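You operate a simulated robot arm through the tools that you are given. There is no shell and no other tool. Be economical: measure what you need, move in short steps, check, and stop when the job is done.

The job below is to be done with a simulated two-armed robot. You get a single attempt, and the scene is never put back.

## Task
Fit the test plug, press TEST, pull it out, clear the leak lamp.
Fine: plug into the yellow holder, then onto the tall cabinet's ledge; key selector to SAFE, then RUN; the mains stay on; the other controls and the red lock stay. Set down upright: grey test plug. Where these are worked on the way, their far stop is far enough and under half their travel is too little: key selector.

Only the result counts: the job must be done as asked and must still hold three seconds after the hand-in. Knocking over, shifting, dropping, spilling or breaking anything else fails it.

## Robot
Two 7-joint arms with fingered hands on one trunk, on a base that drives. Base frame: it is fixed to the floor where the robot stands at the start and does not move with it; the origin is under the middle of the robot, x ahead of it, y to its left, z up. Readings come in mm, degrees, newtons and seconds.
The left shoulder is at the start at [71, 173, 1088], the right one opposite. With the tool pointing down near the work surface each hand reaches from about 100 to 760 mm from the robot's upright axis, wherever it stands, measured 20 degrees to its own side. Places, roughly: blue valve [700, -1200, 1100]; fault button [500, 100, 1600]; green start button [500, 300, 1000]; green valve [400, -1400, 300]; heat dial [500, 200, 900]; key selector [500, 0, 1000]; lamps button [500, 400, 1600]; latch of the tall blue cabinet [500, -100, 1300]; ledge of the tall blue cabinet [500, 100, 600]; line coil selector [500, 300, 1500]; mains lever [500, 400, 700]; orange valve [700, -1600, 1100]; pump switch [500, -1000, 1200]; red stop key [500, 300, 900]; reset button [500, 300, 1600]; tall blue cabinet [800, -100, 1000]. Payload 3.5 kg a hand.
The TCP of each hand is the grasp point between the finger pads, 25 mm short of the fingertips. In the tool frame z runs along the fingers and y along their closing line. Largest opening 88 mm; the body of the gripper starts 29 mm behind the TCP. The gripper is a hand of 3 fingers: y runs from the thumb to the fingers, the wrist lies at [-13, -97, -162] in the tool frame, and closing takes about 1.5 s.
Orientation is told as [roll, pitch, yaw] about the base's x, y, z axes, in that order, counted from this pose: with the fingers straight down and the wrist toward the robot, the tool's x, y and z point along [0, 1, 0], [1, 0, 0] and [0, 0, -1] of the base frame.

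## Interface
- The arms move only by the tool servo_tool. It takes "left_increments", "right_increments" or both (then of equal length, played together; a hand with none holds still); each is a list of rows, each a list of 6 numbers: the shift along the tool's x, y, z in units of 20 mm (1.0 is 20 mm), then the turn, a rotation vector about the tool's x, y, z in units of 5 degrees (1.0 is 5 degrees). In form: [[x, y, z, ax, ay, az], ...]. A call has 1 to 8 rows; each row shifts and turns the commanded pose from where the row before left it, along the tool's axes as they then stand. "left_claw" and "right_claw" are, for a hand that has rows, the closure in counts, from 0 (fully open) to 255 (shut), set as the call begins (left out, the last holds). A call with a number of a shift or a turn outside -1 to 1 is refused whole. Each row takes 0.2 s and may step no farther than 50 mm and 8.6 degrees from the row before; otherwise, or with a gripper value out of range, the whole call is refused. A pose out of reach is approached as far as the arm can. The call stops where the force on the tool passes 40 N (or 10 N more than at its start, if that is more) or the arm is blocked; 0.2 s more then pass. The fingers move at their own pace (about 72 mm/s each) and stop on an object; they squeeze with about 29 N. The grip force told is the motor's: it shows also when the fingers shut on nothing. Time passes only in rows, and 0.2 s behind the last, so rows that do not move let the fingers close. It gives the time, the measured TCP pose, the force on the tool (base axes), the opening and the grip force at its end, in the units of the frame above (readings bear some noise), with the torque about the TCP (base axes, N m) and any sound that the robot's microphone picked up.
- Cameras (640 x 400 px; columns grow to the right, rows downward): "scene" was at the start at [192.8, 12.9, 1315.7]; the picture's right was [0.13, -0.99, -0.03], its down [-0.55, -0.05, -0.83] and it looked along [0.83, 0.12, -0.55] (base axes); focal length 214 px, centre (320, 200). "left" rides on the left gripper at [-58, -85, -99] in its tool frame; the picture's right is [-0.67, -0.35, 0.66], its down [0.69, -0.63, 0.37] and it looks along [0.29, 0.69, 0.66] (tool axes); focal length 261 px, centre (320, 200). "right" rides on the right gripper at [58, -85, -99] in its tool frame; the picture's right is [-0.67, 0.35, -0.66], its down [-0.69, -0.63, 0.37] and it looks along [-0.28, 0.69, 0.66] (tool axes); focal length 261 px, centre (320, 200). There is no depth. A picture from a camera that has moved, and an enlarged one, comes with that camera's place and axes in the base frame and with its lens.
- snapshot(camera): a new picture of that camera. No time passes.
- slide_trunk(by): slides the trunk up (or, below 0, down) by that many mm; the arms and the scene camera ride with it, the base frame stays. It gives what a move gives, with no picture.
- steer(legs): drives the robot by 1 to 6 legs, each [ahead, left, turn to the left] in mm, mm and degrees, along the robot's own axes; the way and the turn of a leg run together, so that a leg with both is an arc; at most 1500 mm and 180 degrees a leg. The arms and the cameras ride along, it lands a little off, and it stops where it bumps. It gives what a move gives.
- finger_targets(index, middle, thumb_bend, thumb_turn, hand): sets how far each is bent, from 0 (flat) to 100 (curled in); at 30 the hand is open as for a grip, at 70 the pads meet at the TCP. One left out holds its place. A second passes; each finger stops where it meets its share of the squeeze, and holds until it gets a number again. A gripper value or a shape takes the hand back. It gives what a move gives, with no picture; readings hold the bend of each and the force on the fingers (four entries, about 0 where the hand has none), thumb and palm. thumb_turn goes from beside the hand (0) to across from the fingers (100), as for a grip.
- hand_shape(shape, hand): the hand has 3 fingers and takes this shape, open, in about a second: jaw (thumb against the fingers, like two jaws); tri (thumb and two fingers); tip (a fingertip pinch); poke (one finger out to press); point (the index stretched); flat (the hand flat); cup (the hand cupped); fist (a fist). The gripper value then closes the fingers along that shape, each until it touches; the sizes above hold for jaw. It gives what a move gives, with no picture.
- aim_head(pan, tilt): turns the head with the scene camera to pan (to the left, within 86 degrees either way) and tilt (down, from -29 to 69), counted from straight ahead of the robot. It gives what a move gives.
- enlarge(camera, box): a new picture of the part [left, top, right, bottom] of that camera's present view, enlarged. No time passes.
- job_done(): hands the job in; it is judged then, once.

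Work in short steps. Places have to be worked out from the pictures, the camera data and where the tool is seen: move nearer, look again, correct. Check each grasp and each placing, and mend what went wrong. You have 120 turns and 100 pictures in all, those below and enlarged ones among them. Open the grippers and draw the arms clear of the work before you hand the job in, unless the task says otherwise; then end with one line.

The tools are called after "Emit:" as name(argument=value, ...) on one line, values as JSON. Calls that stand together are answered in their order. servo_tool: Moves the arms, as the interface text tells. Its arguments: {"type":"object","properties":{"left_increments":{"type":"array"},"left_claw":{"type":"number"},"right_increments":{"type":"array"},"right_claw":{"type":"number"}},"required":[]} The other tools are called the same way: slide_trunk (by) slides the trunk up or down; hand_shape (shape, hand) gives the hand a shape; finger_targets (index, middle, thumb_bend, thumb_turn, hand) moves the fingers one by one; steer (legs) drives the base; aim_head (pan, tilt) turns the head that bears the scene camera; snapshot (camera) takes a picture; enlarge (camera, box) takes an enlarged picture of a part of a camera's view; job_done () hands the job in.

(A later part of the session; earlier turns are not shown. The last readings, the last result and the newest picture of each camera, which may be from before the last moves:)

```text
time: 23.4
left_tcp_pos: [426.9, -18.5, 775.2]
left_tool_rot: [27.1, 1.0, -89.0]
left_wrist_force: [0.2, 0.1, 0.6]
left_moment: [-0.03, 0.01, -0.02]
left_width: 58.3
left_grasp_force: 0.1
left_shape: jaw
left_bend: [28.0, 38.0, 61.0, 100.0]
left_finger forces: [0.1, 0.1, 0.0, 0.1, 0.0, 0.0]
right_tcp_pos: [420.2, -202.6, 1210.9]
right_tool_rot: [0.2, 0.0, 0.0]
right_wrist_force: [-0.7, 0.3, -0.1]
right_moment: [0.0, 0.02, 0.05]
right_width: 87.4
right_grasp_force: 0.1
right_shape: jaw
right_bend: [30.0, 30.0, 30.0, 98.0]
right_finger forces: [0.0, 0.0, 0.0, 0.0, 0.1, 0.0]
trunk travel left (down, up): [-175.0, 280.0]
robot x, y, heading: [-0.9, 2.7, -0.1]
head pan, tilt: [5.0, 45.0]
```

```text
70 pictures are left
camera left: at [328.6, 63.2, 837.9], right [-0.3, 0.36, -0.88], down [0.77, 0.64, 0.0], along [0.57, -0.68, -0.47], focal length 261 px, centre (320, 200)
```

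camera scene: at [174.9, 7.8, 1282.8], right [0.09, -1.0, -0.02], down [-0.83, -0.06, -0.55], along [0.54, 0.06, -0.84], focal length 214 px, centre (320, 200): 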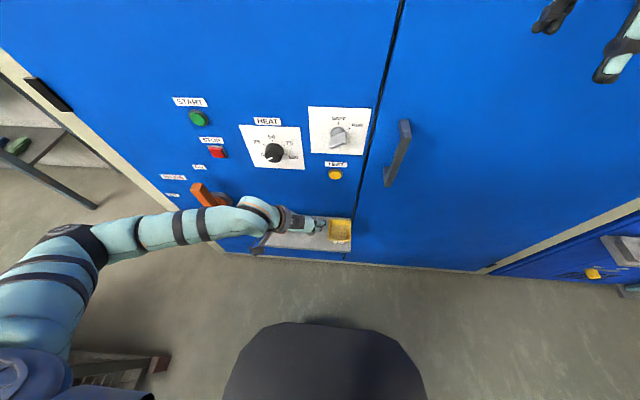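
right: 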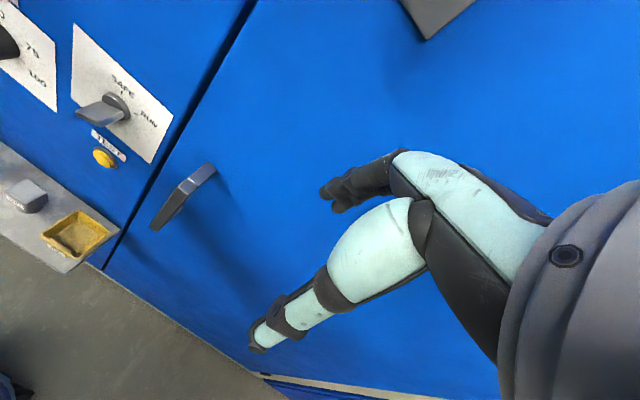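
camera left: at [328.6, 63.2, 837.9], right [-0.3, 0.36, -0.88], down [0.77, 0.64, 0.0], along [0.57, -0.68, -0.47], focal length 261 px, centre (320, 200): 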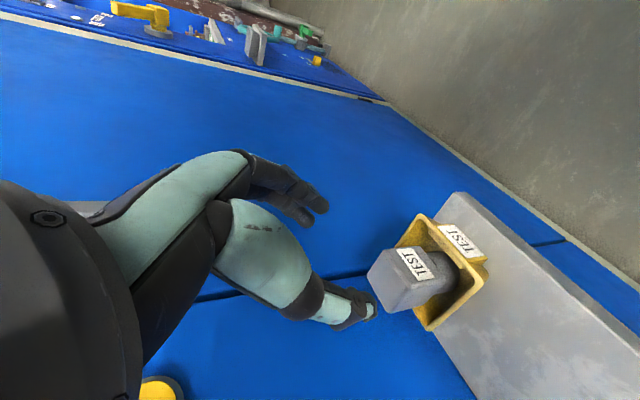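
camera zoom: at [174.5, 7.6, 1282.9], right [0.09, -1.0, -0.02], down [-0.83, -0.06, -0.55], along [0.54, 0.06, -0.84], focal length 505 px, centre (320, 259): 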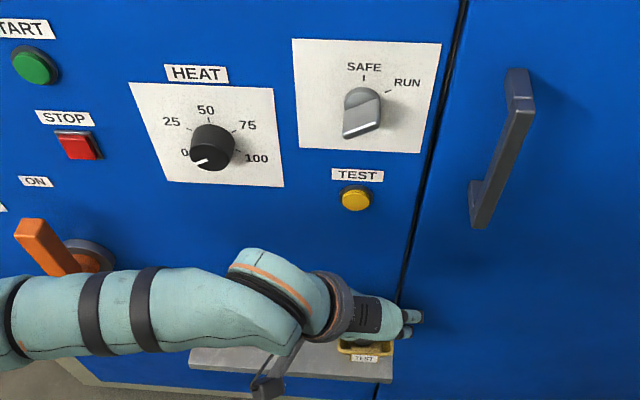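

The plug is seated in the holder. For TEST I raise the left hand and tilt it until the fingers point at the panel.

Emit:
servo_tool(left_increments=[[0.19, -0.1, -0.33, 0, 1, 0], [0.22, -0.1, -0.31, 0, 1, 0], [0.24, -0.1, -0.29, 0, 1, 0], [0.27, -0.1, -0.27, 0, 1, 0], [0.29, -0.1, -0.24, 0, 1, 0], [0.31, -0.1, -0.22, 0, 1, 0], [0.33, -0.1, -0.19, 0, 1, 0], [0.34, -0.1, -0.16, 0, 1, 0]])

Emit:
servo_tool(left_increments=[[0.36, -0.1, -0.13, 0, 1, 0], [0.37, -0.1, -0.1, 0, 1, 0], [0.37, -0.1, -0.07, 0, 1, 0], [0.38, -0.1, -0.03, 0, 1, 0]])

Emit:
hand_shape(hand="left", shape="poke")

Emit:
snapshot(camera="left")

Emit:
snapshot(camera="scene")

```text
time: 25.2
left_tcp_pos: [430.3, -3.5, 835.7]
left_tool_rot: [67.1, 1.0, -89.0]
left_wrist_force: [-0.8, -0.6, 0.4]
left_moment: [0.0, -0.02, -0.03]
left_width: 58.3
left_grasp_force: 0.0
left_shape: jaw
left_bend: [28.0, 38.0, 61.0, 100.0]
left_finger forces: [0.0, 0.1, 0.0, 0.1, 0.0, 0.1]
right_tcp_pos: [418.0, -202.4, 1209.5]
right_tool_rot: [0.1, -0.1, -0.1]
right_wrist_force: [0.2, 1.2, 0.1]
right_moment: [-0.02, -0.03, 0.0]
right_width: 87.6
right_grasp_force: 0.0
right_shape: jaw
right_bend: [30.0, 30.0, 30.0, 98.0]
right_finger forces: [0.0, 0.0, 0.0, 0.0, 0.0, 0.1]
trunk travel left (down, up): [-175.0, 280.0]
robot x, y, heading: [-1.8, 0.5, -0.1]
head pan, tilt: [5.0, 45.0]
```

```text
time: 26.2
left_tcp_pos: [430.9, 4.3, 866.9]
left_tool_rot: [87.2, 0.9, -89.0]
left_wrist_force: [0.9, -0.3, -0.2]
left_moment: [0.0, -0.01, -0.02]
left_width: 58.3
left_grasp_force: 0.0
left_shape: jaw
left_bend: [28.0, 38.0, 61.0, 100.0]
left_finger forces: [0.0, 0.0, 0.0, 0.0, 0.1, 0.0]
right_tcp_pos: [420.3, -201.6, 1211.2]
right_tool_rot: [0.1, 0.0, 0.0]
right_wrist_force: [0.2, 0.1, 0.3]
right_moment: [-0.01, 0.02, -0.01]
right_width: 87.6
right_grasp_force: 0.2
right_shape: jaw
right_bend: [30.0, 30.0, 30.0, 98.0]
right_finger forces: [0.0, 0.0, 0.0, 0.1, 0.0, 0.0]
trunk travel left (down, up): [-175.0, 280.0]
robot x, y, heading: [2.3, -0.9, 0.1]
head pan, tilt: [5.0, 45.0]
```

```text
time: 27.1
left_tcp_pos: [431.0, 3.4, 866.0]
left_tool_rot: [86.9, 0.9, -89.0]
left_wrist_force: [0.8, -0.5, 1.0]
left_moment: [0.01, -0.04, 0.01]
left_width: 0.0
left_grasp_force: 0.1
left_shape: poke
left_bend: [70.0, 70.0, 100.0, 100.0]
left_finger forces: [0.1, 0.0, 0.0, 0.0, 0.0, 0.0]
right_tcp_pos: [421.1, -202.6, 1210.2]
right_tool_rot: [-0.1, 0.1, 0.0]
right_wrist_force: [0.4, -0.3, -0.6]
right_moment: [0.0, 0.01, -0.01]
right_width: 87.5
right_grasp_force: 0.0
right_shape: jaw
right_bend: [30.0, 30.0, 30.0, 98.0]
right_finger forces: [0.1, 0.0, 0.1, 0.0, 0.0, 0.0]
trunk travel left (down, up): [-175.0, 280.0]
robot x, y, heading: [-1.3, 0.2, -0.0]
head pan, tilt: [5.0, 45.0]
```

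```text
69 pictures are left
camera left: at [327.1, 87.4, 815.3], right [0.61, 0.37, -0.7], down [0.39, 0.63, 0.67], along [0.69, -0.69, 0.24], focal length 261 px, centre (320, 200)
```

left: 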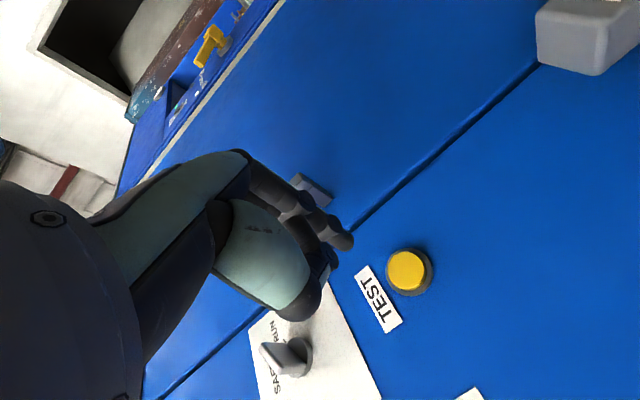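

```text
68 pictures are left
camera scene: at [174.7, 7.6, 1282.8], right [0.09, -1.0, -0.02], down [-0.83, -0.06, -0.55], along [0.54, 0.06, -0.84], focal length 214 px, centre (320, 200)
```

scene: 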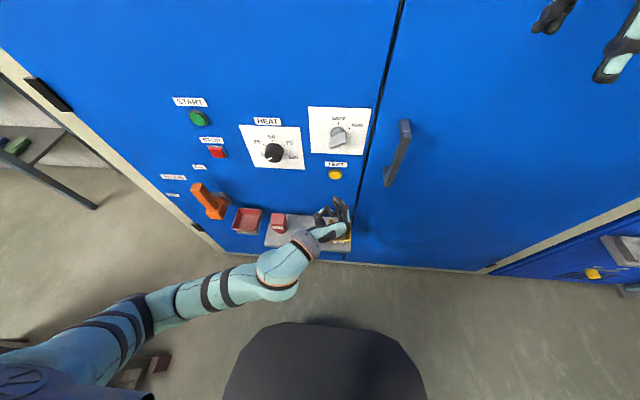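

I zoom to see where the poking fingertip is compared with the button.

Emit:
enlarge(camera="left", box=[230, 140, 470, 340])

Emit:
enlarge(camera="scene", box=[280, 120, 400, 240])

```text
2.00 times, centred on (350, 240) of left
camera zoom: at [327.1, 87.4, 815.3], right [0.61, 0.37, -0.7], down [0.39, 0.63, 0.67], along [0.69, -0.69, 0.24], focal length 521 px, centre (260, 120)
```

zoom: 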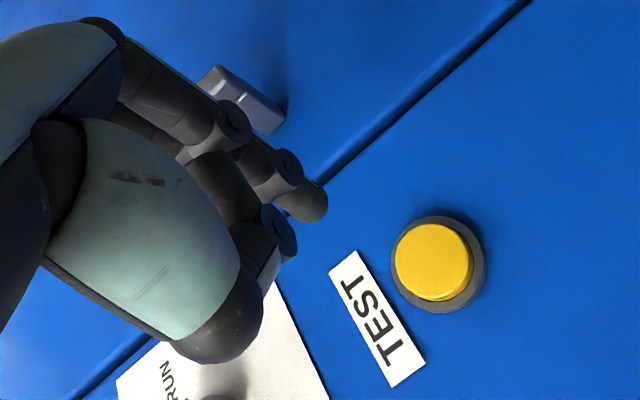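

```text
3.33 times, centred on (340, 180) of scene
camera zoom: at [174.7, 7.6, 1282.8], right [0.09, -1.0, -0.02], down [-0.83, -0.06, -0.55], along [0.54, 0.06, -0.84], focal length 715 px, centre (253, 267)
```

zoom: 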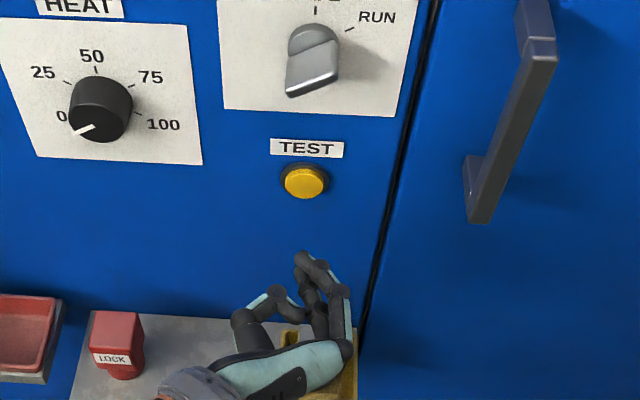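

The fingertip is at about (453, 3, 862), the button at (530, 6, 857). I line up and advance 60 mm.

Emit:
servo_tool(left_increments=[[-0.1, -0.1, 1, 0, 0, 0], [0, -0.05, 1, 0, 0, 0], [0, 0, 1, 0, 0, 0], [0, 0, 0, 0, 0, 0]])

Emit:
enlarge(camera="left", box=[230, 140, 470, 340])

Emit:
enlarge(camera="scene", box=[280, 120, 400, 240])

```text
time: 28.1
left_tcp_pos: [490.3, 7.8, 861.5]
left_tool_rot: [86.9, 0.9, -89.0]
left_wrist_force: [-0.5, 0.0, -0.7]
left_moment: [0.03, -0.01, -0.03]
left_width: 0.0
left_grasp_force: 0.1
left_shape: poke
left_bend: [70.0, 70.0, 100.0, 100.0]
left_finger forces: [0.1, 0.0, 0.0, 0.0, 0.1, 0.0]
right_tcp_pos: [420.1, -201.9, 1210.0]
right_tool_rot: [0.0, -0.1, 0.1]
right_wrist_force: [-0.3, -0.3, 0.6]
right_moment: [0.03, 0.04, 0.02]
right_width: 87.6
right_grasp_force: 0.1
right_shape: jaw
right_bend: [30.0, 30.0, 30.0, 98.0]
right_finger forces: [0.0, 0.1, 0.0, 0.0, 0.1, 0.1]
trunk travel left (down, up): [-175.0, 280.0]
robot x, y, heading: [0.7, 0.7, 0.0]
head pan, tilt: [5.0, 45.0]
```

```text
2.00 times, centred on (350, 240) of left
camera zoom: at [386.9, 91.8, 809.5], right [0.61, 0.37, -0.7], down [0.39, 0.63, 0.68], along [0.69, -0.69, 0.24], focal length 521 px, centre (260, 120)
```

zoom: 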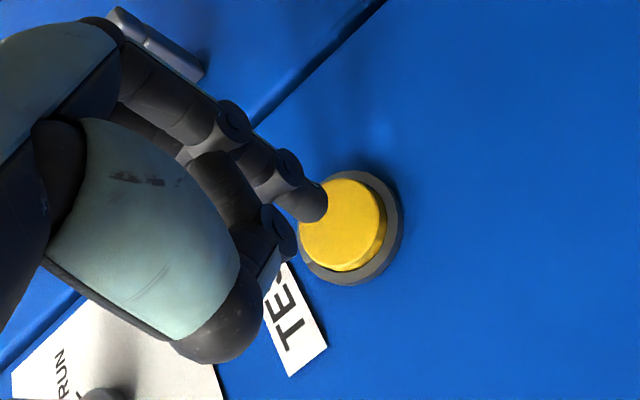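

```text
3.33 times, centred on (340, 180) of scene
camera zoom: at [174.5, 7.7, 1282.9], right [0.09, -1.0, -0.02], down [-0.83, -0.06, -0.55], along [0.54, 0.06, -0.84], focal length 715 px, centre (253, 267)
```

zoom: 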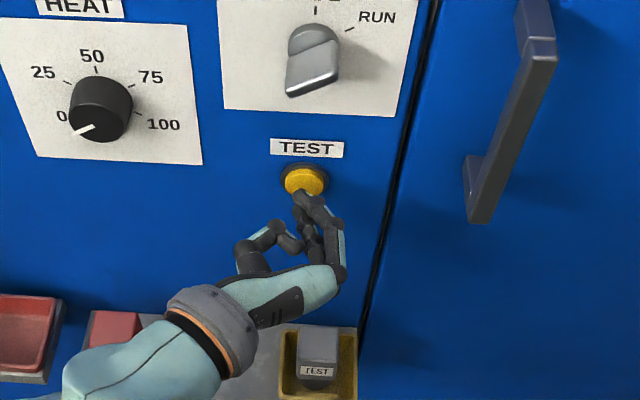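

Tip is in line with the button, about 15 mm short. I press with small steps.

Emit:
servo_tool(left_increments=[[0, 0, 0.3, 0, 0, 0], [0, 0, 0.25, 0, 0, 0], [0, 0, 0.2, 0, 0, 0]])

```text
time: 28.9
left_tcp_pos: [505.6, 8.0, 860.6]
left_tool_rot: [87.0, 0.8, -88.9]
left_wrist_force: [-1.0, -0.5, 0.3]
left_moment: [0.02, -0.02, 0.03]
left_width: 0.0
left_grasp_force: 0.0
left_shape: poke
left_bend: [70.0, 70.0, 100.0, 100.0]
left_finger forces: [0.0, 1.2, 0.1, 0.1, 0.0, 0.0]
right_tcp_pos: [419.3, -202.8, 1210.3]
right_tool_rot: [0.0, 0.1, 0.0]
right_wrist_force: [-0.3, -0.4, 0.1]
right_moment: [0.0, -0.01, -0.02]
right_width: 87.6
right_grasp_force: 0.2
right_shape: jaw
right_bend: [30.0, 30.0, 30.0, 98.0]
right_finger forces: [0.1, 0.1, 0.0, 0.0, 0.0, 0.1]
trunk travel left (down, up): [-175.0, 280.0]
robot x, y, heading: [-2.9, -1.6, 0.2]
head pan, tilt: [5.0, 45.0]
```

The middle fingertip feels 1.2 N: contact at tip x about 530. I push further in 3 mm steps.

Emit:
servo_tool(left_increments=[[0, 0, 0.15, 0, 0, 0], [0, 0, 0.15, 0, 0, 0]])

Emit:
enlarge(camera="left", box=[230, 140, 470, 340])

```text
time: 29.6
left_tcp_pos: [511.5, 6.9, 860.5]
left_tool_rot: [87.0, 0.9, -89.1]
left_wrist_force: [-9.3, -0.8, -1.0]
left_moment: [0.04, -0.08, -0.04]
left_width: 0.2
left_grasp_force: 0.1
left_shape: poke
left_bend: [70.0, 70.0, 100.0, 100.0]
left_finger forces: [0.0, 8.4, 0.1, 0.0, 0.0, 0.0]
right_tcp_pos: [417.4, -202.3, 1210.1]
right_tool_rot: [0.0, 0.1, 0.0]
right_wrist_force: [-0.4, 0.0, 1.1]
right_moment: [0.03, 0.01, 0.01]
right_width: 87.6
right_grasp_force: 0.0
right_shape: jaw
right_bend: [30.0, 30.0, 30.0, 98.0]
right_finger forces: [0.0, 0.0, 0.0, 0.1, 0.0, 0.0]
trunk travel left (down, up): [-175.0, 280.0]
robot x, y, heading: [3.1, -0.9, 0.2]
head pan, tilt: [5.0, 45.0]
heard: click
```

```text
2.00 times, centred on (350, 240) of left
camera zoom: at [406.7, 91.4, 808.7], right [0.61, 0.37, -0.7], down [0.39, 0.63, 0.67], along [0.69, -0.69, 0.24], focal length 521 px, centre (260, 120)
```

zoom: 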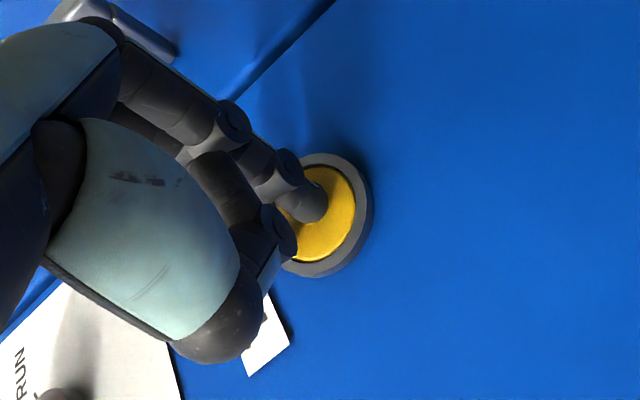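

Click heard: TEST is pressed. I back off 60 mm, hold the hand there, and look up at the lamps.

Emit:
servo_tool(left_increments=[[0, 0, -0.5, 0, 0, 0], [0, 0, -1, 0, 0, 0], [0, 0, -1, 0, 0, 0], [0, 0, -1, 0, 0, 0]])

Emit:
aim_head(pan=8, tilt=-20)

Emit:
enlarge(camera="scene", box=[130, 30, 310, 190])

```text
time: 30.6
left_tcp_pos: [441.5, 8.0, 864.6]
left_tool_rot: [87.1, 0.9, -89.0]
left_wrist_force: [1.0, -1.2, -0.3]
left_moment: [0.0, 0.01, 0.01]
left_width: 0.3
left_grasp_force: 0.1
left_shape: poke
left_bend: [70.0, 70.0, 100.0, 100.0]
left_finger forces: [0.0, 0.0, 0.1, 0.1, 0.0, 0.0]
right_tcp_pos: [420.0, -201.4, 1208.8]
right_tool_rot: [0.0, 0.0, 0.0]
right_wrist_force: [0.7, -0.5, -0.7]
right_moment: [0.01, 0.02, -0.01]
right_width: 87.6
right_grasp_force: 0.1
right_shape: jaw
right_bend: [30.0, 30.0, 30.0, 98.0]
right_finger forces: [0.0, 0.1, 0.0, 0.0, 0.0, 0.0]
trunk travel left (down, up): [-175.0, 280.0]
robot x, y, heading: [0.5, 1.5, -0.1]
head pan, tilt: [5.0, 45.0]
```

```text
time: 31.9
left_tcp_pos: [442.2, 6.5, 863.4]
left_tool_rot: [87.0, 0.9, -88.9]
left_wrist_force: [-0.3, 0.1, -0.2]
left_moment: [-0.02, -0.01, 0.03]
left_width: 0.0
left_grasp_force: 0.0
left_shape: poke
left_bend: [70.0, 70.0, 100.0, 100.0]
left_finger forces: [0.0, 0.1, 0.0, 0.0, 0.0, 0.0]
right_tcp_pos: [420.0, -202.8, 1210.5]
right_tool_rot: [0.0, 0.0, 0.0]
right_wrist_force: [1.1, -0.5, 0.0]
right_moment: [-0.06, -0.01, -0.01]
right_width: 87.6
right_grasp_force: 0.1
right_shape: jaw
right_bend: [30.0, 30.0, 30.0, 98.0]
right_finger forces: [0.0, 0.0, 0.0, 0.1, 0.1, 0.0]
trunk travel left (down, up): [-175.0, 280.0]
robot x, y, heading: [-3.0, -0.1, 0.1]
head pan, tilt: [8.0, -20.0]
```

```text
2.50 times, centred on (220, 110) of scene
camera zoom: at [189.6, 11.1, 1382.0], right [0.14, -0.99, -0.03], down [0.14, 0.05, -0.99], along [0.98, 0.13, 0.14], focal length 536 px, centre (570, 425)
```

zoom: 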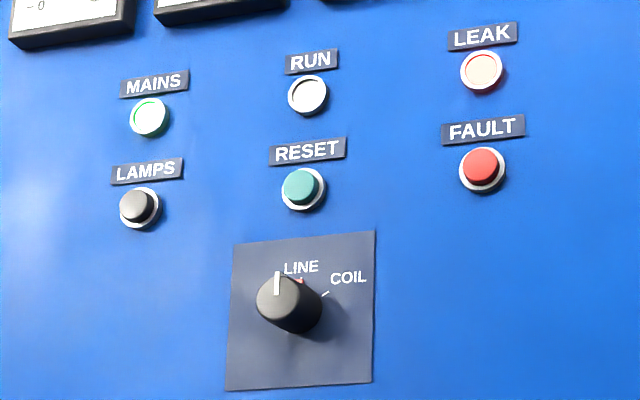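

LEAK is lit red now. Next I pull the plug: back to jaw shape and reverse the tilt to come over the holder.

Emit:
hand_shape(hand="left", shape="jaw")

Emit:
servo_tool(left_increments=[[-0.38, 0.1, -0.05, 0, -1, 0], [-0.37, 0.1, 0, 0, -1, 0], [-0.36, 0.1, 0.05, 0, -1, 0], [-0.36, 0.1, 0.1, 0, -1, 0], [-0.34, 0.1, 0.13, 0, -1, 0], [-0.33, 0.1, 0.16, 0, -1, 0], [-0.31, 0.1, 0.19, 0, -1, 0], [-0.29, 0.1, 0.22, 0, -1, 0]], left_claw=60)

Emit:
servo_tool(left_increments=[[-0.27, 0.1, 0.24, 0, -1, 0], [-0.24, 0.1, 0.27, 0, -1, 0], [-0.22, 0.1, 0.29, 0, -1, 0], [-0.19, 0.1, 0.31, 0, -1, 0]])

Emit:
aim_head(pan=5, tilt=45)

Emit:
snapshot(camera="left")

```text
time: 32.8
left_tcp_pos: [442.9, 8.2, 864.1]
left_tool_rot: [86.9, 0.9, -89.0]
left_wrist_force: [0.3, -0.2, -0.1]
left_moment: [0.0, 0.0, 0.0]
left_width: 88.2
left_grasp_force: 0.1
left_shape: jaw
left_bend: [30.0, 30.0, 30.0, 98.0]
left_finger forces: [0.1, 0.0, 0.1, 0.1, 0.0, 0.1]
right_tcp_pos: [420.3, -202.5, 1209.7]
right_tool_rot: [0.1, 0.1, 0.0]
right_wrist_force: [-0.2, 0.5, -0.1]
right_moment: [-0.01, 0.0, 0.03]
right_width: 87.6
right_grasp_force: 0.0
right_shape: jaw
right_bend: [30.0, 30.0, 30.0, 98.0]
right_finger forces: [0.1, 0.0, 0.1, 0.1, 0.1, 0.1]
trunk travel left (down, up): [-175.0, 280.0]
robot x, y, heading: [1.1, 0.9, -0.2]
head pan, tilt: [8.0, -20.0]
```

```text
time: 34.6
left_tcp_pos: [438.3, -8.8, 803.6]
left_tool_rot: [46.9, 0.9, -89.0]
left_wrist_force: [0.2, -0.1, -0.6]
left_moment: [0.02, 0.01, 0.0]
left_width: 67.4
left_grasp_force: 0.1
left_shape: jaw
left_bend: [27.0, 35.0, 52.0, 99.0]
left_finger forces: [0.0, 0.1, 0.0, 0.0, 0.0, 0.0]
right_tcp_pos: [420.3, -201.3, 1210.7]
right_tool_rot: [0.0, 0.1, 0.1]
right_wrist_force: [0.7, 0.9, -0.5]
right_moment: [-0.01, 0.02, -0.01]
right_width: 87.7
right_grasp_force: 0.1
right_shape: jaw
right_bend: [30.0, 30.0, 30.0, 98.0]
right_finger forces: [0.1, 0.0, 0.0, 0.0, 0.1, 0.0]
trunk travel left (down, up): [-175.0, 280.0]
robot x, y, heading: [-2.4, -0.0, -0.1]
head pan, tilt: [8.0, -20.0]
```

```text
time: 35.6
left_tcp_pos: [438.0, -15.3, 775.6]
left_tool_rot: [26.9, 0.9, -89.0]
left_wrist_force: [0.6, 0.9, -0.6]
left_moment: [0.01, -0.01, -0.01]
left_width: 67.9
left_grasp_force: 0.1
left_shape: jaw
left_bend: [27.0, 35.0, 52.0, 99.0]
left_finger forces: [0.0, 0.0, 0.0, 0.1, 0.0, 0.0]
right_tcp_pos: [420.9, -202.7, 1210.0]
right_tool_rot: [-0.1, 0.0, 0.0]
right_wrist_force: [0.4, -0.8, 0.4]
right_moment: [-0.04, 0.0, -0.03]
right_width: 87.7
right_grasp_force: 0.0
right_shape: jaw
right_bend: [30.0, 30.0, 30.0, 98.0]
right_finger forces: [0.0, 0.0, 0.0, 0.1, 0.1, 0.0]
trunk travel left (down, up): [-175.0, 280.0]
robot x, y, heading: [0.1, 0.7, 0.1]
head pan, tilt: [8.0, -20.0]
```

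```text
time: 37.0
left_tcp_pos: [438.5, -16.1, 776.0]
left_tool_rot: [27.0, 0.9, -89.0]
left_wrist_force: [-0.6, 0.1, 0.3]
left_moment: [-0.02, -0.01, -0.03]
left_width: 67.6
left_grasp_force: 0.0
left_shape: jaw
left_bend: [27.0, 35.0, 52.0, 99.0]
left_finger forces: [0.0, 0.0, 0.1, 0.0, 0.0, 0.0]
right_tcp_pos: [420.0, -202.5, 1211.2]
right_tool_rot: [0.0, 0.1, 0.0]
right_wrist_force: [0.1, -0.5, 0.7]
right_moment: [0.03, 0.01, 0.0]
right_width: 87.8
right_grasp_force: 0.1
right_shape: jaw
right_bend: [30.0, 30.0, 30.0, 98.0]
right_finger forces: [0.0, 0.1, 0.0, 0.1, 0.1, 0.1]
trunk travel left (down, up): [-175.0, 280.0]
robot x, y, heading: [-3.1, -3.8, 0.1]
head pan, tilt: [5.0, 45.0]
```

```text
61 pictures are left
camera left: at [339.9, 66.5, 839.1], right [-0.3, 0.36, -0.88], down [0.77, 0.64, 0.0], along [0.57, -0.68, -0.47], focal length 261 px, centre (320, 200)
```

left: 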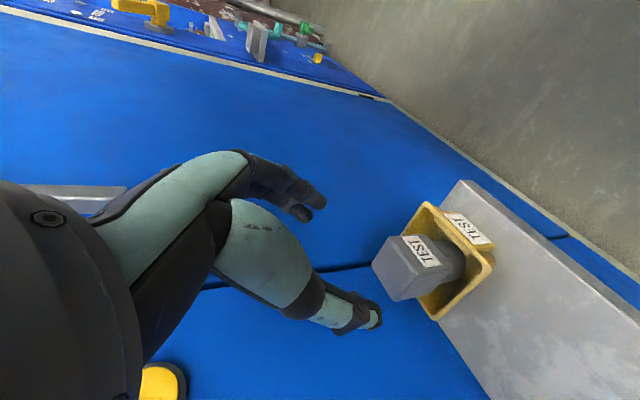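

I descend to the former grip pose (477, -17, 678), fingers a bit narrower to stay clear of the rim.

Emit:
servo_tool(left_increments=[[-0.2, 0.07, 0.9, 0, 0, 0], [-0.2, 0, 0.9, 0, 0, 0], [-0.13, 0, 0.9, 0, 0, 0], [0, 0, 0.9, 0, 0, 0], [0, 0, 0.9, 0, 0, 0], [0, 0, 0.73, 0, 0, 0]], left_claw=85)

Emit:
snapshot(camera="left")

```text
time: 38.4
left_tcp_pos: [476.6, -16.0, 677.2]
left_tool_rot: [27.1, 0.8, -89.0]
left_wrist_force: [0.1, -1.1, 1.7]
left_moment: [-0.07, 0.0, 0.02]
left_width: 59.0
left_grasp_force: 0.1
left_shape: jaw
left_bend: [28.0, 38.0, 60.0, 99.0]
left_finger forces: [2.0, 0.1, 0.0, 0.0, 0.0, 0.0]
right_tcp_pos: [419.7, -202.5, 1209.9]
right_tool_rot: [-0.1, -0.1, 0.1]
right_wrist_force: [1.3, -0.1, 0.0]
right_moment: [0.02, 0.02, 0.02]
right_width: 87.5
right_grasp_force: 0.1
right_shape: jaw
right_bend: [30.0, 30.0, 30.0, 98.0]
right_finger forces: [0.0, 0.1, 0.0, 0.0, 0.0, 0.0]
trunk travel left (down, up): [-175.0, 280.0]
robot x, y, heading: [-0.1, 1.4, -0.3]
head pan, tilt: [5.0, 45.0]
```

```text
60 pictures are left
camera left: at [377.3, 67.0, 740.0], right [-0.3, 0.36, -0.88], down [0.77, 0.64, 0.0], along [0.57, -0.68, -0.47], focal length 261 px, centre (320, 200)
```

left: 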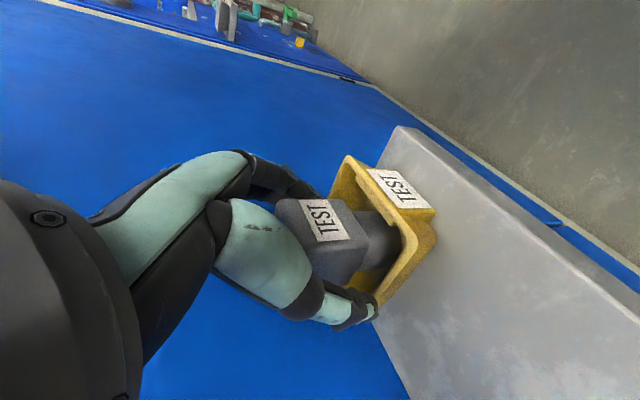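

Same view as at release; the index lightly touches the rim (2 N). I raise 2 mm and close.

Emit:
servo_tool(left_increments=[[0.045, 0, -0.09, 0, 0, 0], [0, 0, 0, 0, 0, 0], [0, 0, 0, 0, 0, 0], [0, 0, 0, 0, 0, 0], [0, 0, 0, 0, 0, 0], [0, 0, 0, 0, 0, 0], [0, 0, 0, 0, 0, 0], [0, 0, 0, 0, 0, 0]], left_claw=255)

Emit:
servo_tool(left_increments=[[0.227, 0, -0.446, 0, 0, 0], [0.454, 0, -0.891, 0, 0, 0], [0.454, 0, -0.891, 0, 0, 0], [0.454, 0, -0.891, 0, 0, 0], [0.227, 0, -0.446, 0, 0, 0]])

Emit:
snapshot(camera="left")

Emit:
enlarge(camera="scene", box=[220, 120, 420, 270])

```text
time: 40.2
left_tcp_pos: [475.0, -13.7, 679.1]
left_tool_rot: [27.0, 0.9, -89.0]
left_wrist_force: [0.2, -0.5, -0.2]
left_moment: [0.0, -0.02, 0.03]
left_width: 32.3
left_grasp_force: 29.2
left_shape: jaw
left_bend: [74.0, 49.0, 74.0, 100.0]
left_finger forces: [13.8, 12.8, 0.1, 0.2, 26.7, 0.0]
right_tcp_pos: [420.4, -202.3, 1210.2]
right_tool_rot: [0.0, 0.1, 0.0]
right_wrist_force: [-0.7, 0.5, 1.6]
right_moment: [0.02, -0.01, -0.02]
right_width: 87.7
right_grasp_force: 0.1
right_shape: jaw
right_bend: [30.0, 30.0, 30.0, 98.0]
right_finger forces: [0.0, 0.0, 0.0, 0.0, 0.0, 0.1]
trunk travel left (down, up): [-175.0, 280.0]
robot x, y, heading: [0.3, -1.9, -0.0]
head pan, tilt: [5.0, 45.0]
```

```text
time: 41.4
left_tcp_pos: [477.2, -16.4, 758.8]
left_tool_rot: [27.0, 0.8, -89.0]
left_wrist_force: [0.5, -0.2, -1.5]
left_moment: [0.0, -0.02, 0.02]
left_width: 32.2
left_grasp_force: 28.9
left_shape: jaw
left_bend: [74.0, 49.0, 74.0, 100.0]
left_finger forces: [13.8, 12.8, 0.0, 0.1, 26.7, 0.1]
right_tcp_pos: [419.6, -202.8, 1209.5]
right_tool_rot: [0.0, 0.1, 0.0]
right_wrist_force: [0.5, 0.2, -0.5]
right_moment: [-0.02, -0.01, 0.0]
right_width: 87.8
right_grasp_force: 0.0
right_shape: jaw
right_bend: [30.0, 30.0, 30.0, 98.0]
right_finger forces: [0.0, 0.0, 0.0, 0.0, 0.0, 0.0]
trunk travel left (down, up): [-175.0, 280.0]
robot x, y, heading: [1.8, 0.9, 0.2]
head pan, tilt: [5.0, 45.0]
```

```text
59 pictures are left
camera left: at [378.8, 65.7, 822.5], right [-0.31, 0.36, -0.88], down [0.77, 0.64, 0.0], along [0.57, -0.68, -0.47], focal length 261 px, centre (320, 200)
```

left: 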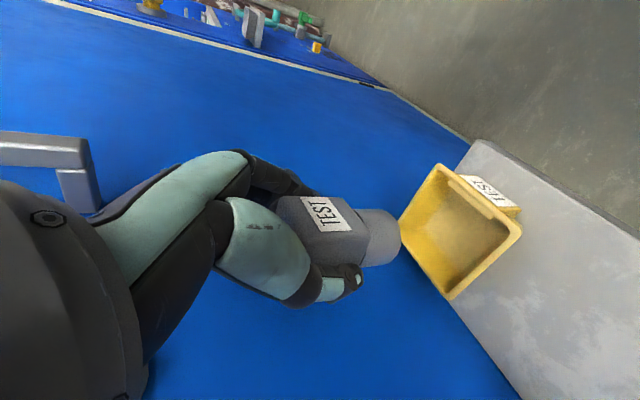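

```text
2.67 times, centred on (320, 195) of scene
camera zoom: at [174.8, 7.6, 1282.8], right [0.09, -1.0, -0.02], down [-0.83, -0.06, -0.55], along [0.54, 0.06, -0.84], focal length 572 px, centre (320, 213)
```

zoom: 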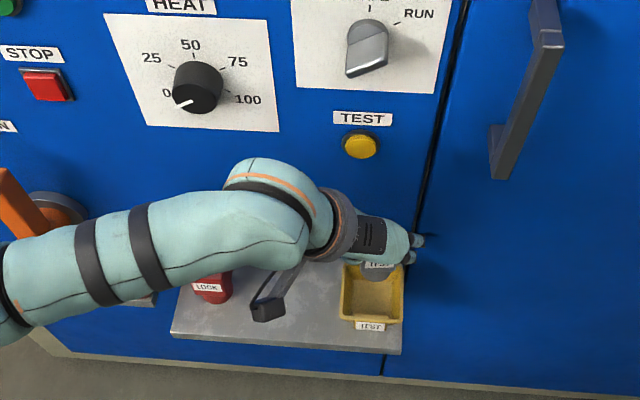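

Plug is out, upright in the hand. I carry it back to its former place on the ledge at y 75 and lower to just above the surface.

Emit:
servo_tool(left_increments=[[0, -0.75, 0, 0, 0, 0], [0, -1, 0, 0, 0, 0], [0, -1, 0, 0, 0, 0], [0, -1, 0, 0, 0, 0], [0, -0.8, 0, 0, 0, 0], [0, 0, 0, 0, 0, 0]])

Emit:
servo_tool(left_increments=[[-0.454, 0, 0.891, 0, 0, 0], [-0.454, 0, 0.891, 0, 0, 0], [-0.454, 0, 0.891, 0, 0, 0], [-0.35, 0, 0.69, 0, 0, 0], [0, 0, 0, 0, 0, 0]])

Emit:
snapshot(camera="left")

```text
time: 42.8
left_tcp_pos: [474.5, 73.6, 760.3]
left_tool_rot: [27.1, 0.9, -89.0]
left_wrist_force: [-0.6, 0.3, -0.6]
left_moment: [0.02, -0.01, -0.03]
left_width: 32.2
left_grasp_force: 29.1
left_shape: jaw
left_bend: [74.0, 49.0, 74.0, 100.0]
left_finger forces: [13.9, 12.8, 0.0, 0.0, 26.9, 0.0]
right_tcp_pos: [420.1, -202.2, 1209.9]
right_tool_rot: [0.1, 0.1, 0.0]
right_wrist_force: [0.2, -0.2, -0.7]
right_moment: [0.05, 0.02, 0.02]
right_width: 87.8
right_grasp_force: 0.0
right_shape: jaw
right_bend: [30.0, 30.0, 30.0, 98.0]
right_finger forces: [0.1, 0.0, 0.0, 0.0, 0.0, 0.0]
trunk travel left (down, up): [-175.0, 280.0]
robot x, y, heading: [-0.1, -0.1, 0.2]
head pan, tilt: [5.0, 45.0]
```

```text
time: 44.0
left_tcp_pos: [473.7, 77.1, 684.8]
left_tool_rot: [27.1, 0.9, -89.0]
left_wrist_force: [-0.6, 0.0, -0.9]
left_moment: [0.01, -0.01, -0.02]
left_width: 32.0
left_grasp_force: 28.8
left_shape: jaw
left_bend: [74.0, 50.0, 74.0, 100.0]
left_finger forces: [13.9, 12.8, 0.0, 0.0, 26.8, 0.0]
right_tcp_pos: [420.1, -202.7, 1209.9]
right_tool_rot: [0.0, 0.1, 0.0]
right_wrist_force: [-0.4, 0.1, -0.2]
right_moment: [0.0, 0.02, 0.0]
right_width: 87.8
right_grasp_force: 0.1
right_shape: jaw
right_bend: [30.0, 30.0, 30.0, 98.0]
right_finger forces: [0.1, 0.0, 0.0, 0.1, 0.0, 0.1]
trunk travel left (down, up): [-175.0, 280.0]
robot x, y, heading: [0.2, 0.1, 0.1]
head pan, tilt: [5.0, 45.0]
```

```text
57 pictures are left
camera left: at [376.3, 159.3, 749.8], right [-0.31, 0.36, -0.88], down [0.77, 0.64, 0.0], along [0.57, -0.68, -0.47], focal length 261 px, centre (320, 200)
```

left: 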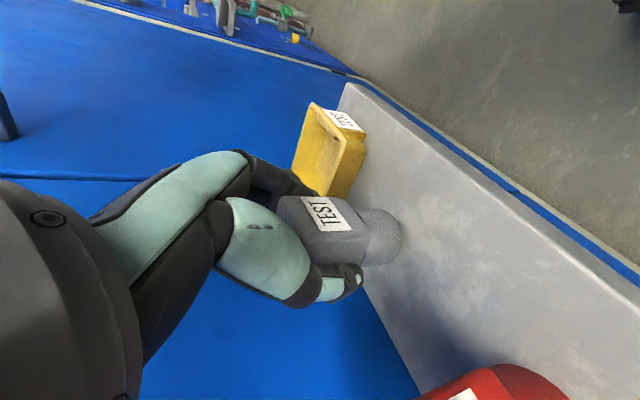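

I lower in small steps until contact; expected around TCP z 673.

Emit:
servo_tool(left_increments=[[-0.09, 0, 0.178, 0, 0, 0], [-0.09, 0, 0.178, 0, 0, 0]])

Emit:
servo_tool(left_increments=[[-0.045, 0, 0.09, 0, 0, 0], [-0.045, 0, 0.09, 0, 0, 0]])

```text
time: 44.6
left_tcp_pos: [474.0, 76.7, 677.4]
left_tool_rot: [27.0, 0.9, -89.0]
left_wrist_force: [0.0, 0.7, 0.0]
left_moment: [0.03, 0.0, 0.03]
left_width: 32.3
left_grasp_force: 29.1
left_shape: jaw
left_bend: [74.0, 50.0, 74.0, 100.0]
left_finger forces: [13.8, 12.8, 0.1, 0.1, 26.8, 0.0]
right_tcp_pos: [421.3, -202.1, 1210.0]
right_tool_rot: [0.0, 0.2, 0.0]
right_wrist_force: [0.2, 0.0, 0.8]
right_moment: [0.04, -0.02, -0.03]
right_width: 87.7
right_grasp_force: 0.1
right_shape: jaw
right_bend: [30.0, 30.0, 30.0, 98.0]
right_finger forces: [0.0, 0.0, 0.1, 0.1, 0.0, 0.0]
trunk travel left (down, up): [-175.0, 280.0]
robot x, y, heading: [1.6, -0.1, -0.1]
head pan, tilt: [5.0, 45.0]
```

```text
time: 45.2
left_tcp_pos: [474.1, 76.0, 673.4]
left_tool_rot: [27.0, 1.0, -88.9]
left_wrist_force: [0.0, -0.3, -1.1]
left_moment: [0.0, 0.0, 0.05]
left_width: 31.6
left_grasp_force: 28.9
left_shape: jaw
left_bend: [74.0, 50.0, 74.0, 100.0]
left_finger forces: [13.9, 12.8, 0.0, 0.0, 26.7, 0.0]
right_tcp_pos: [418.9, -201.7, 1209.9]
right_tool_rot: [0.1, 0.1, -0.1]
right_wrist_force: [0.1, 0.6, 0.0]
right_moment: [-0.01, -0.01, 0.01]
right_width: 87.6
right_grasp_force: 0.1
right_shape: jaw
right_bend: [30.0, 30.0, 30.0, 98.0]
right_finger forces: [0.0, 0.1, 0.0, 0.0, 0.0, 0.0]
trunk travel left (down, up): [-175.0, 280.0]
robot x, y, heading: [0.8, 2.8, -0.1]
head pan, tilt: [5.0, 45.0]
```

No contact yet at 673; I continue by 1.5 mm steps.

Emit:
servo_tool(left_increments=[[-0.034, 0, 0.067, 0, 0, 0]])

Emit:
servo_tool(left_increments=[[-0.034, 0, 0.067, 0, 0, 0]])

```text
time: 45.6
left_tcp_pos: [474.4, 76.8, 672.9]
left_tool_rot: [26.9, 1.0, -89.1]
left_wrist_force: [0.4, -0.2, -0.7]
left_moment: [-0.02, 0.02, -0.02]
left_width: 32.0
left_grasp_force: 29.4
left_shape: jaw
left_bend: [74.0, 50.0, 74.0, 100.0]
left_finger forces: [14.1, 12.7, 0.1, 0.1, 26.8, 0.1]
right_tcp_pos: [420.0, -202.2, 1210.2]
right_tool_rot: [0.0, 0.2, 0.0]
right_wrist_force: [-0.3, -0.1, 0.6]
right_moment: [0.0, 0.0, 0.01]
right_width: 87.9
right_grasp_force: 0.1
right_shape: jaw
right_bend: [30.0, 30.0, 30.0, 98.0]
right_finger forces: [0.1, 0.1, 0.1, 0.1, 0.0, 0.1]
trunk travel left (down, up): [-175.0, 280.0]
robot x, y, heading: [2.6, 2.7, -0.3]
head pan, tilt: [5.0, 45.0]
```

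```text
time: 46.0
left_tcp_pos: [474.3, 75.9, 671.7]
left_tool_rot: [27.1, 0.9, -89.1]
left_wrist_force: [0.5, -0.8, 5.4]
left_moment: [-0.02, -0.03, 0.01]
left_width: 31.9
left_grasp_force: 29.3
left_shape: jaw
left_bend: [74.0, 50.0, 74.0, 100.0]
left_finger forces: [14.4, 13.0, 0.1, 0.0, 27.5, 0.1]
right_tcp_pos: [419.4, -202.2, 1211.8]
right_tool_rot: [0.0, 0.0, 0.0]
right_wrist_force: [0.3, 0.4, -0.5]
right_moment: [0.01, 0.0, -0.02]
right_width: 87.8
right_grasp_force: 0.1
right_shape: jaw
right_bend: [30.0, 30.0, 30.0, 98.0]
right_finger forces: [0.1, 0.0, 0.1, 0.0, 0.0, 0.0]
trunk travel left (down, up): [-175.0, 280.0]
robot x, y, heading: [-1.1, -4.4, 0.3]
head pan, tilt: [5.0, 45.0]
```

Contact (5.4 N): the plug stands on the ledge. I open and withdraw along the tool axis.

Emit:
servo_tool(left_increments=[[0, 0, 0, 0, 0, 0], [0, 0, 0, 0, 0, 0], [0, 0, 0, 0, 0, 0], [0, 0, 0, 0, 0, 0], [0, 0, 0, 0, 0, 0], [0, 0, 0, 0, 0, 0]], left_claw=70)

Emit:
servo_tool(left_increments=[[0, 0, -0.5, 0, 0, 0], [0, 0, -1, 0, 0, 0], [0, 0, -1, 0, 0, 0], [0, 0, -1, 0, 0, 0], [0, 0, -1, 0, 0, 0], [0, 0, -1, 0, 0, 0], [0, 0, -1, 0, 0, 0]])

Emit:
snapshot(camera="left")

```text
time: 47.4
left_tcp_pos: [473.4, 76.8, 670.9]
left_tool_rot: [27.0, 0.9, -88.9]
left_wrist_force: [-0.1, 0.4, -0.8]
left_moment: [-0.01, 0.0, -0.03]
left_width: 63.4
left_grasp_force: 0.2
left_shape: jaw
left_bend: [27.0, 36.0, 56.0, 99.0]
left_finger forces: [0.0, 0.0, 0.0, 0.0, 0.0, 0.0]
right_tcp_pos: [420.9, -202.1, 1209.0]
right_tool_rot: [0.0, 0.1, 0.0]
right_wrist_force: [-0.2, -0.3, -0.5]
right_moment: [0.01, 0.04, 0.02]
right_width: 87.7
right_grasp_force: 0.1
right_shape: jaw
right_bend: [30.0, 30.0, 30.0, 98.0]
right_finger forces: [0.0, 0.0, 0.1, 0.1, 0.1, 0.0]
trunk travel left (down, up): [-175.0, 280.0]
robot x, y, heading: [-0.7, 3.2, 0.1]
head pan, tilt: [5.0, 45.0]
```

```text
time: 49.0
left_tcp_pos: [414.8, 72.2, 787.3]
left_tool_rot: [26.9, 0.9, -88.9]
left_wrist_force: [0.1, -0.4, -0.2]
left_moment: [0.01, 0.0, 0.01]
left_width: 63.3
left_grasp_force: 0.0
left_shape: jaw
left_bend: [27.0, 36.0, 56.0, 99.0]
left_finger forces: [0.0, 0.0, 0.0, 0.1, 0.1, 0.0]
right_tcp_pos: [419.6, -202.8, 1211.6]
right_tool_rot: [0.0, 0.0, 0.1]
right_wrist_force: [0.6, 0.3, -0.2]
right_moment: [-0.01, 0.0, -0.02]
right_width: 87.5
right_grasp_force: 0.0
right_shape: jaw
right_bend: [30.0, 30.0, 30.0, 98.0]
right_finger forces: [0.0, 0.0, 0.0, 0.0, 0.0, 0.0]
trunk travel left (down, up): [-175.0, 280.0]
robot x, y, heading: [-0.1, -0.5, -0.1]
head pan, tilt: [5.0, 45.0]
```

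```text
56 pictures are left
camera left: at [317.4, 154.9, 850.7], right [-0.31, 0.36, -0.88], down [0.77, 0.64, -0.01], along [0.57, -0.68, -0.47], focal length 261 px, centre (320, 200)
```

left: 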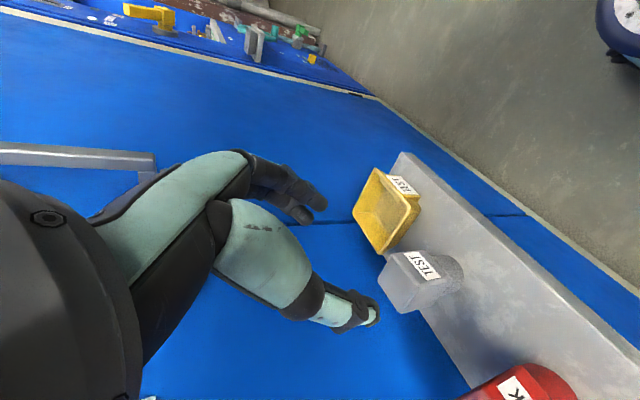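

The plug stands upright on the ledge and the holder is empty. Next the key: I raise the left hand to its height, pointing at the panel.

Emit:
servo_tool(left_increments=[[0.4, 0.29, -0.7, 0, 1, 0], [0.46, 0.29, -0.66, 0, 1, 0], [0.51, 0.29, -0.61, 0, 1, 0], [0.57, 0.29, -0.57, 0, 1, 0], [0.61, 0.29, -0.51, 0, 1, 0], [0.65, 0.29, -0.46, 0, 1, 0], [0.69, 0.29, -0.4, 0, 1, 0], [0.73, 0.29, -0.34, 0, 1, 0]])

Emit:
servo_tool(left_increments=[[0.75, 0.29, -0.37, 0, 1, 0], [0.77, 0.29, -0.31, 0, 1, 0], [0.79, 0.29, -0.24, 0, 1, 0], [0.8, 0.29, -0.17, 0, 1, 0], [0, 0, 0, 0, 0.5, 0]])

Emit:
snapshot(camera="left")

Emit:
enlarge(camera="scene", box=[260, 80, 400, 260])

```text
time: 50.8
left_tcp_pos: [421.3, 25.5, 915.5]
left_tool_rot: [67.1, 0.9, -89.0]
left_wrist_force: [0.3, 0.1, -0.1]
left_moment: [0.04, 0.0, -0.03]
left_width: 63.4
left_grasp_force: 0.1
left_shape: jaw
left_bend: [27.0, 36.0, 56.0, 99.0]
left_finger forces: [0.1, 0.0, 0.1, 0.1, 0.0, 0.0]
right_tcp_pos: [420.5, -202.7, 1208.5]
right_tool_rot: [0.3, 0.2, 0.0]
right_wrist_force: [0.0, 0.1, -0.6]
right_moment: [-0.02, 0.0, -0.01]
right_width: 87.8
right_grasp_force: 0.0
right_shape: jaw
right_bend: [30.0, 30.0, 30.0, 98.0]
right_finger forces: [0.1, 0.0, 0.1, 0.1, 0.1, 0.0]
trunk travel left (down, up): [-175.0, 280.0]
robot x, y, heading: [-1.5, 1.2, 0.1]
head pan, tilt: [5.0, 45.0]
```

```text
time: 52.0
left_tcp_pos: [418.3, 0.5, 979.8]
left_tool_rot: [89.7, 0.9, -89.0]
left_wrist_force: [-0.1, -0.4, 0.5]
left_moment: [-0.02, 0.0, 0.02]
left_width: 63.4
left_grasp_force: 0.0
left_shape: jaw
left_bend: [27.0, 36.0, 56.0, 99.0]
left_finger forces: [0.0, 0.1, 0.0, 0.0, 0.0, 0.0]
right_tcp_pos: [420.6, -202.3, 1209.7]
right_tool_rot: [0.1, 0.1, 0.0]
right_wrist_force: [-0.5, 0.1, 0.6]
right_moment: [-0.05, 0.0, -0.02]
right_width: 87.8
right_grasp_force: 0.1
right_shape: jaw
right_bend: [30.0, 30.0, 30.0, 98.0]
right_finger forces: [0.0, 0.1, 0.1, 0.0, 0.1, 0.0]
trunk travel left (down, up): [-175.0, 280.0]
robot x, y, heading: [0.6, 1.0, 0.1]
head pan, tilt: [5.0, 45.0]
```

```text
55 pictures are left
camera left: at [317.1, 84.9, 923.3], right [0.64, 0.37, -0.67], down [0.36, 0.63, 0.69], along [0.67, -0.69, 0.27], focal length 261 px, centre (320, 200)
```

left: 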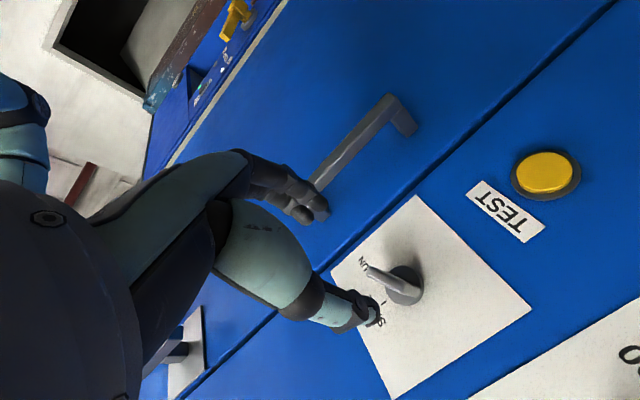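

```text
2.22 times, centred on (330, 170) of scene
camera zoom: at [174.6, 7.9, 1282.8], right [0.09, -1.0, -0.02], down [-0.83, -0.06, -0.55], along [0.54, 0.06, -0.84], focal length 477 px, centre (298, 267)
```

zoom: 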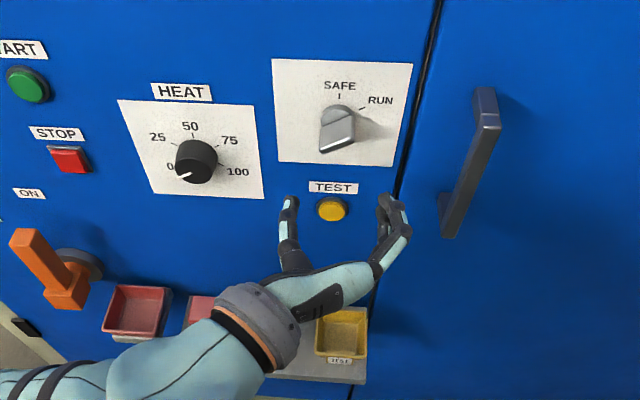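

Key axis triangulates at (539, 4, 984) at its base. I zoom to see the bar's outer edge and angle.

Emit:
enlarge(camera="left", box=[330, 200, 490, 340])

Emit:
enlarge(camera="scene", box=[300, 90, 380, 160])

```text
2.86 times, centred on (410, 270) of left
camera zoom: at [317.1, 84.9, 923.3], right [0.64, 0.37, -0.67], down [0.36, 0.63, 0.69], along [0.67, -0.69, 0.27], focal length 745 px, centre (63, 0)
```

zoom: 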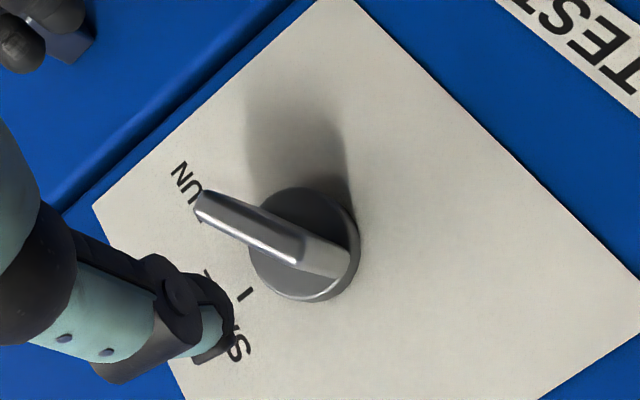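

```text
5.71 times, centred on (340, 125) of scene
camera zoom: at [174.6, 7.9, 1282.8], right [0.09, -1.0, -0.02], down [-0.83, -0.06, -0.55], along [0.54, 0.06, -0.84], focal length 1226 px, centre (206, 629)
```

zoom: 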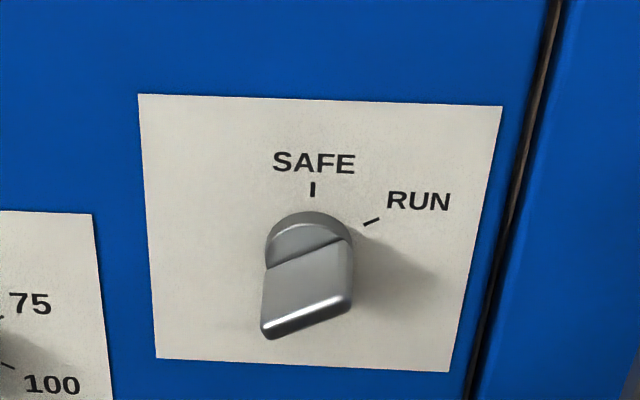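

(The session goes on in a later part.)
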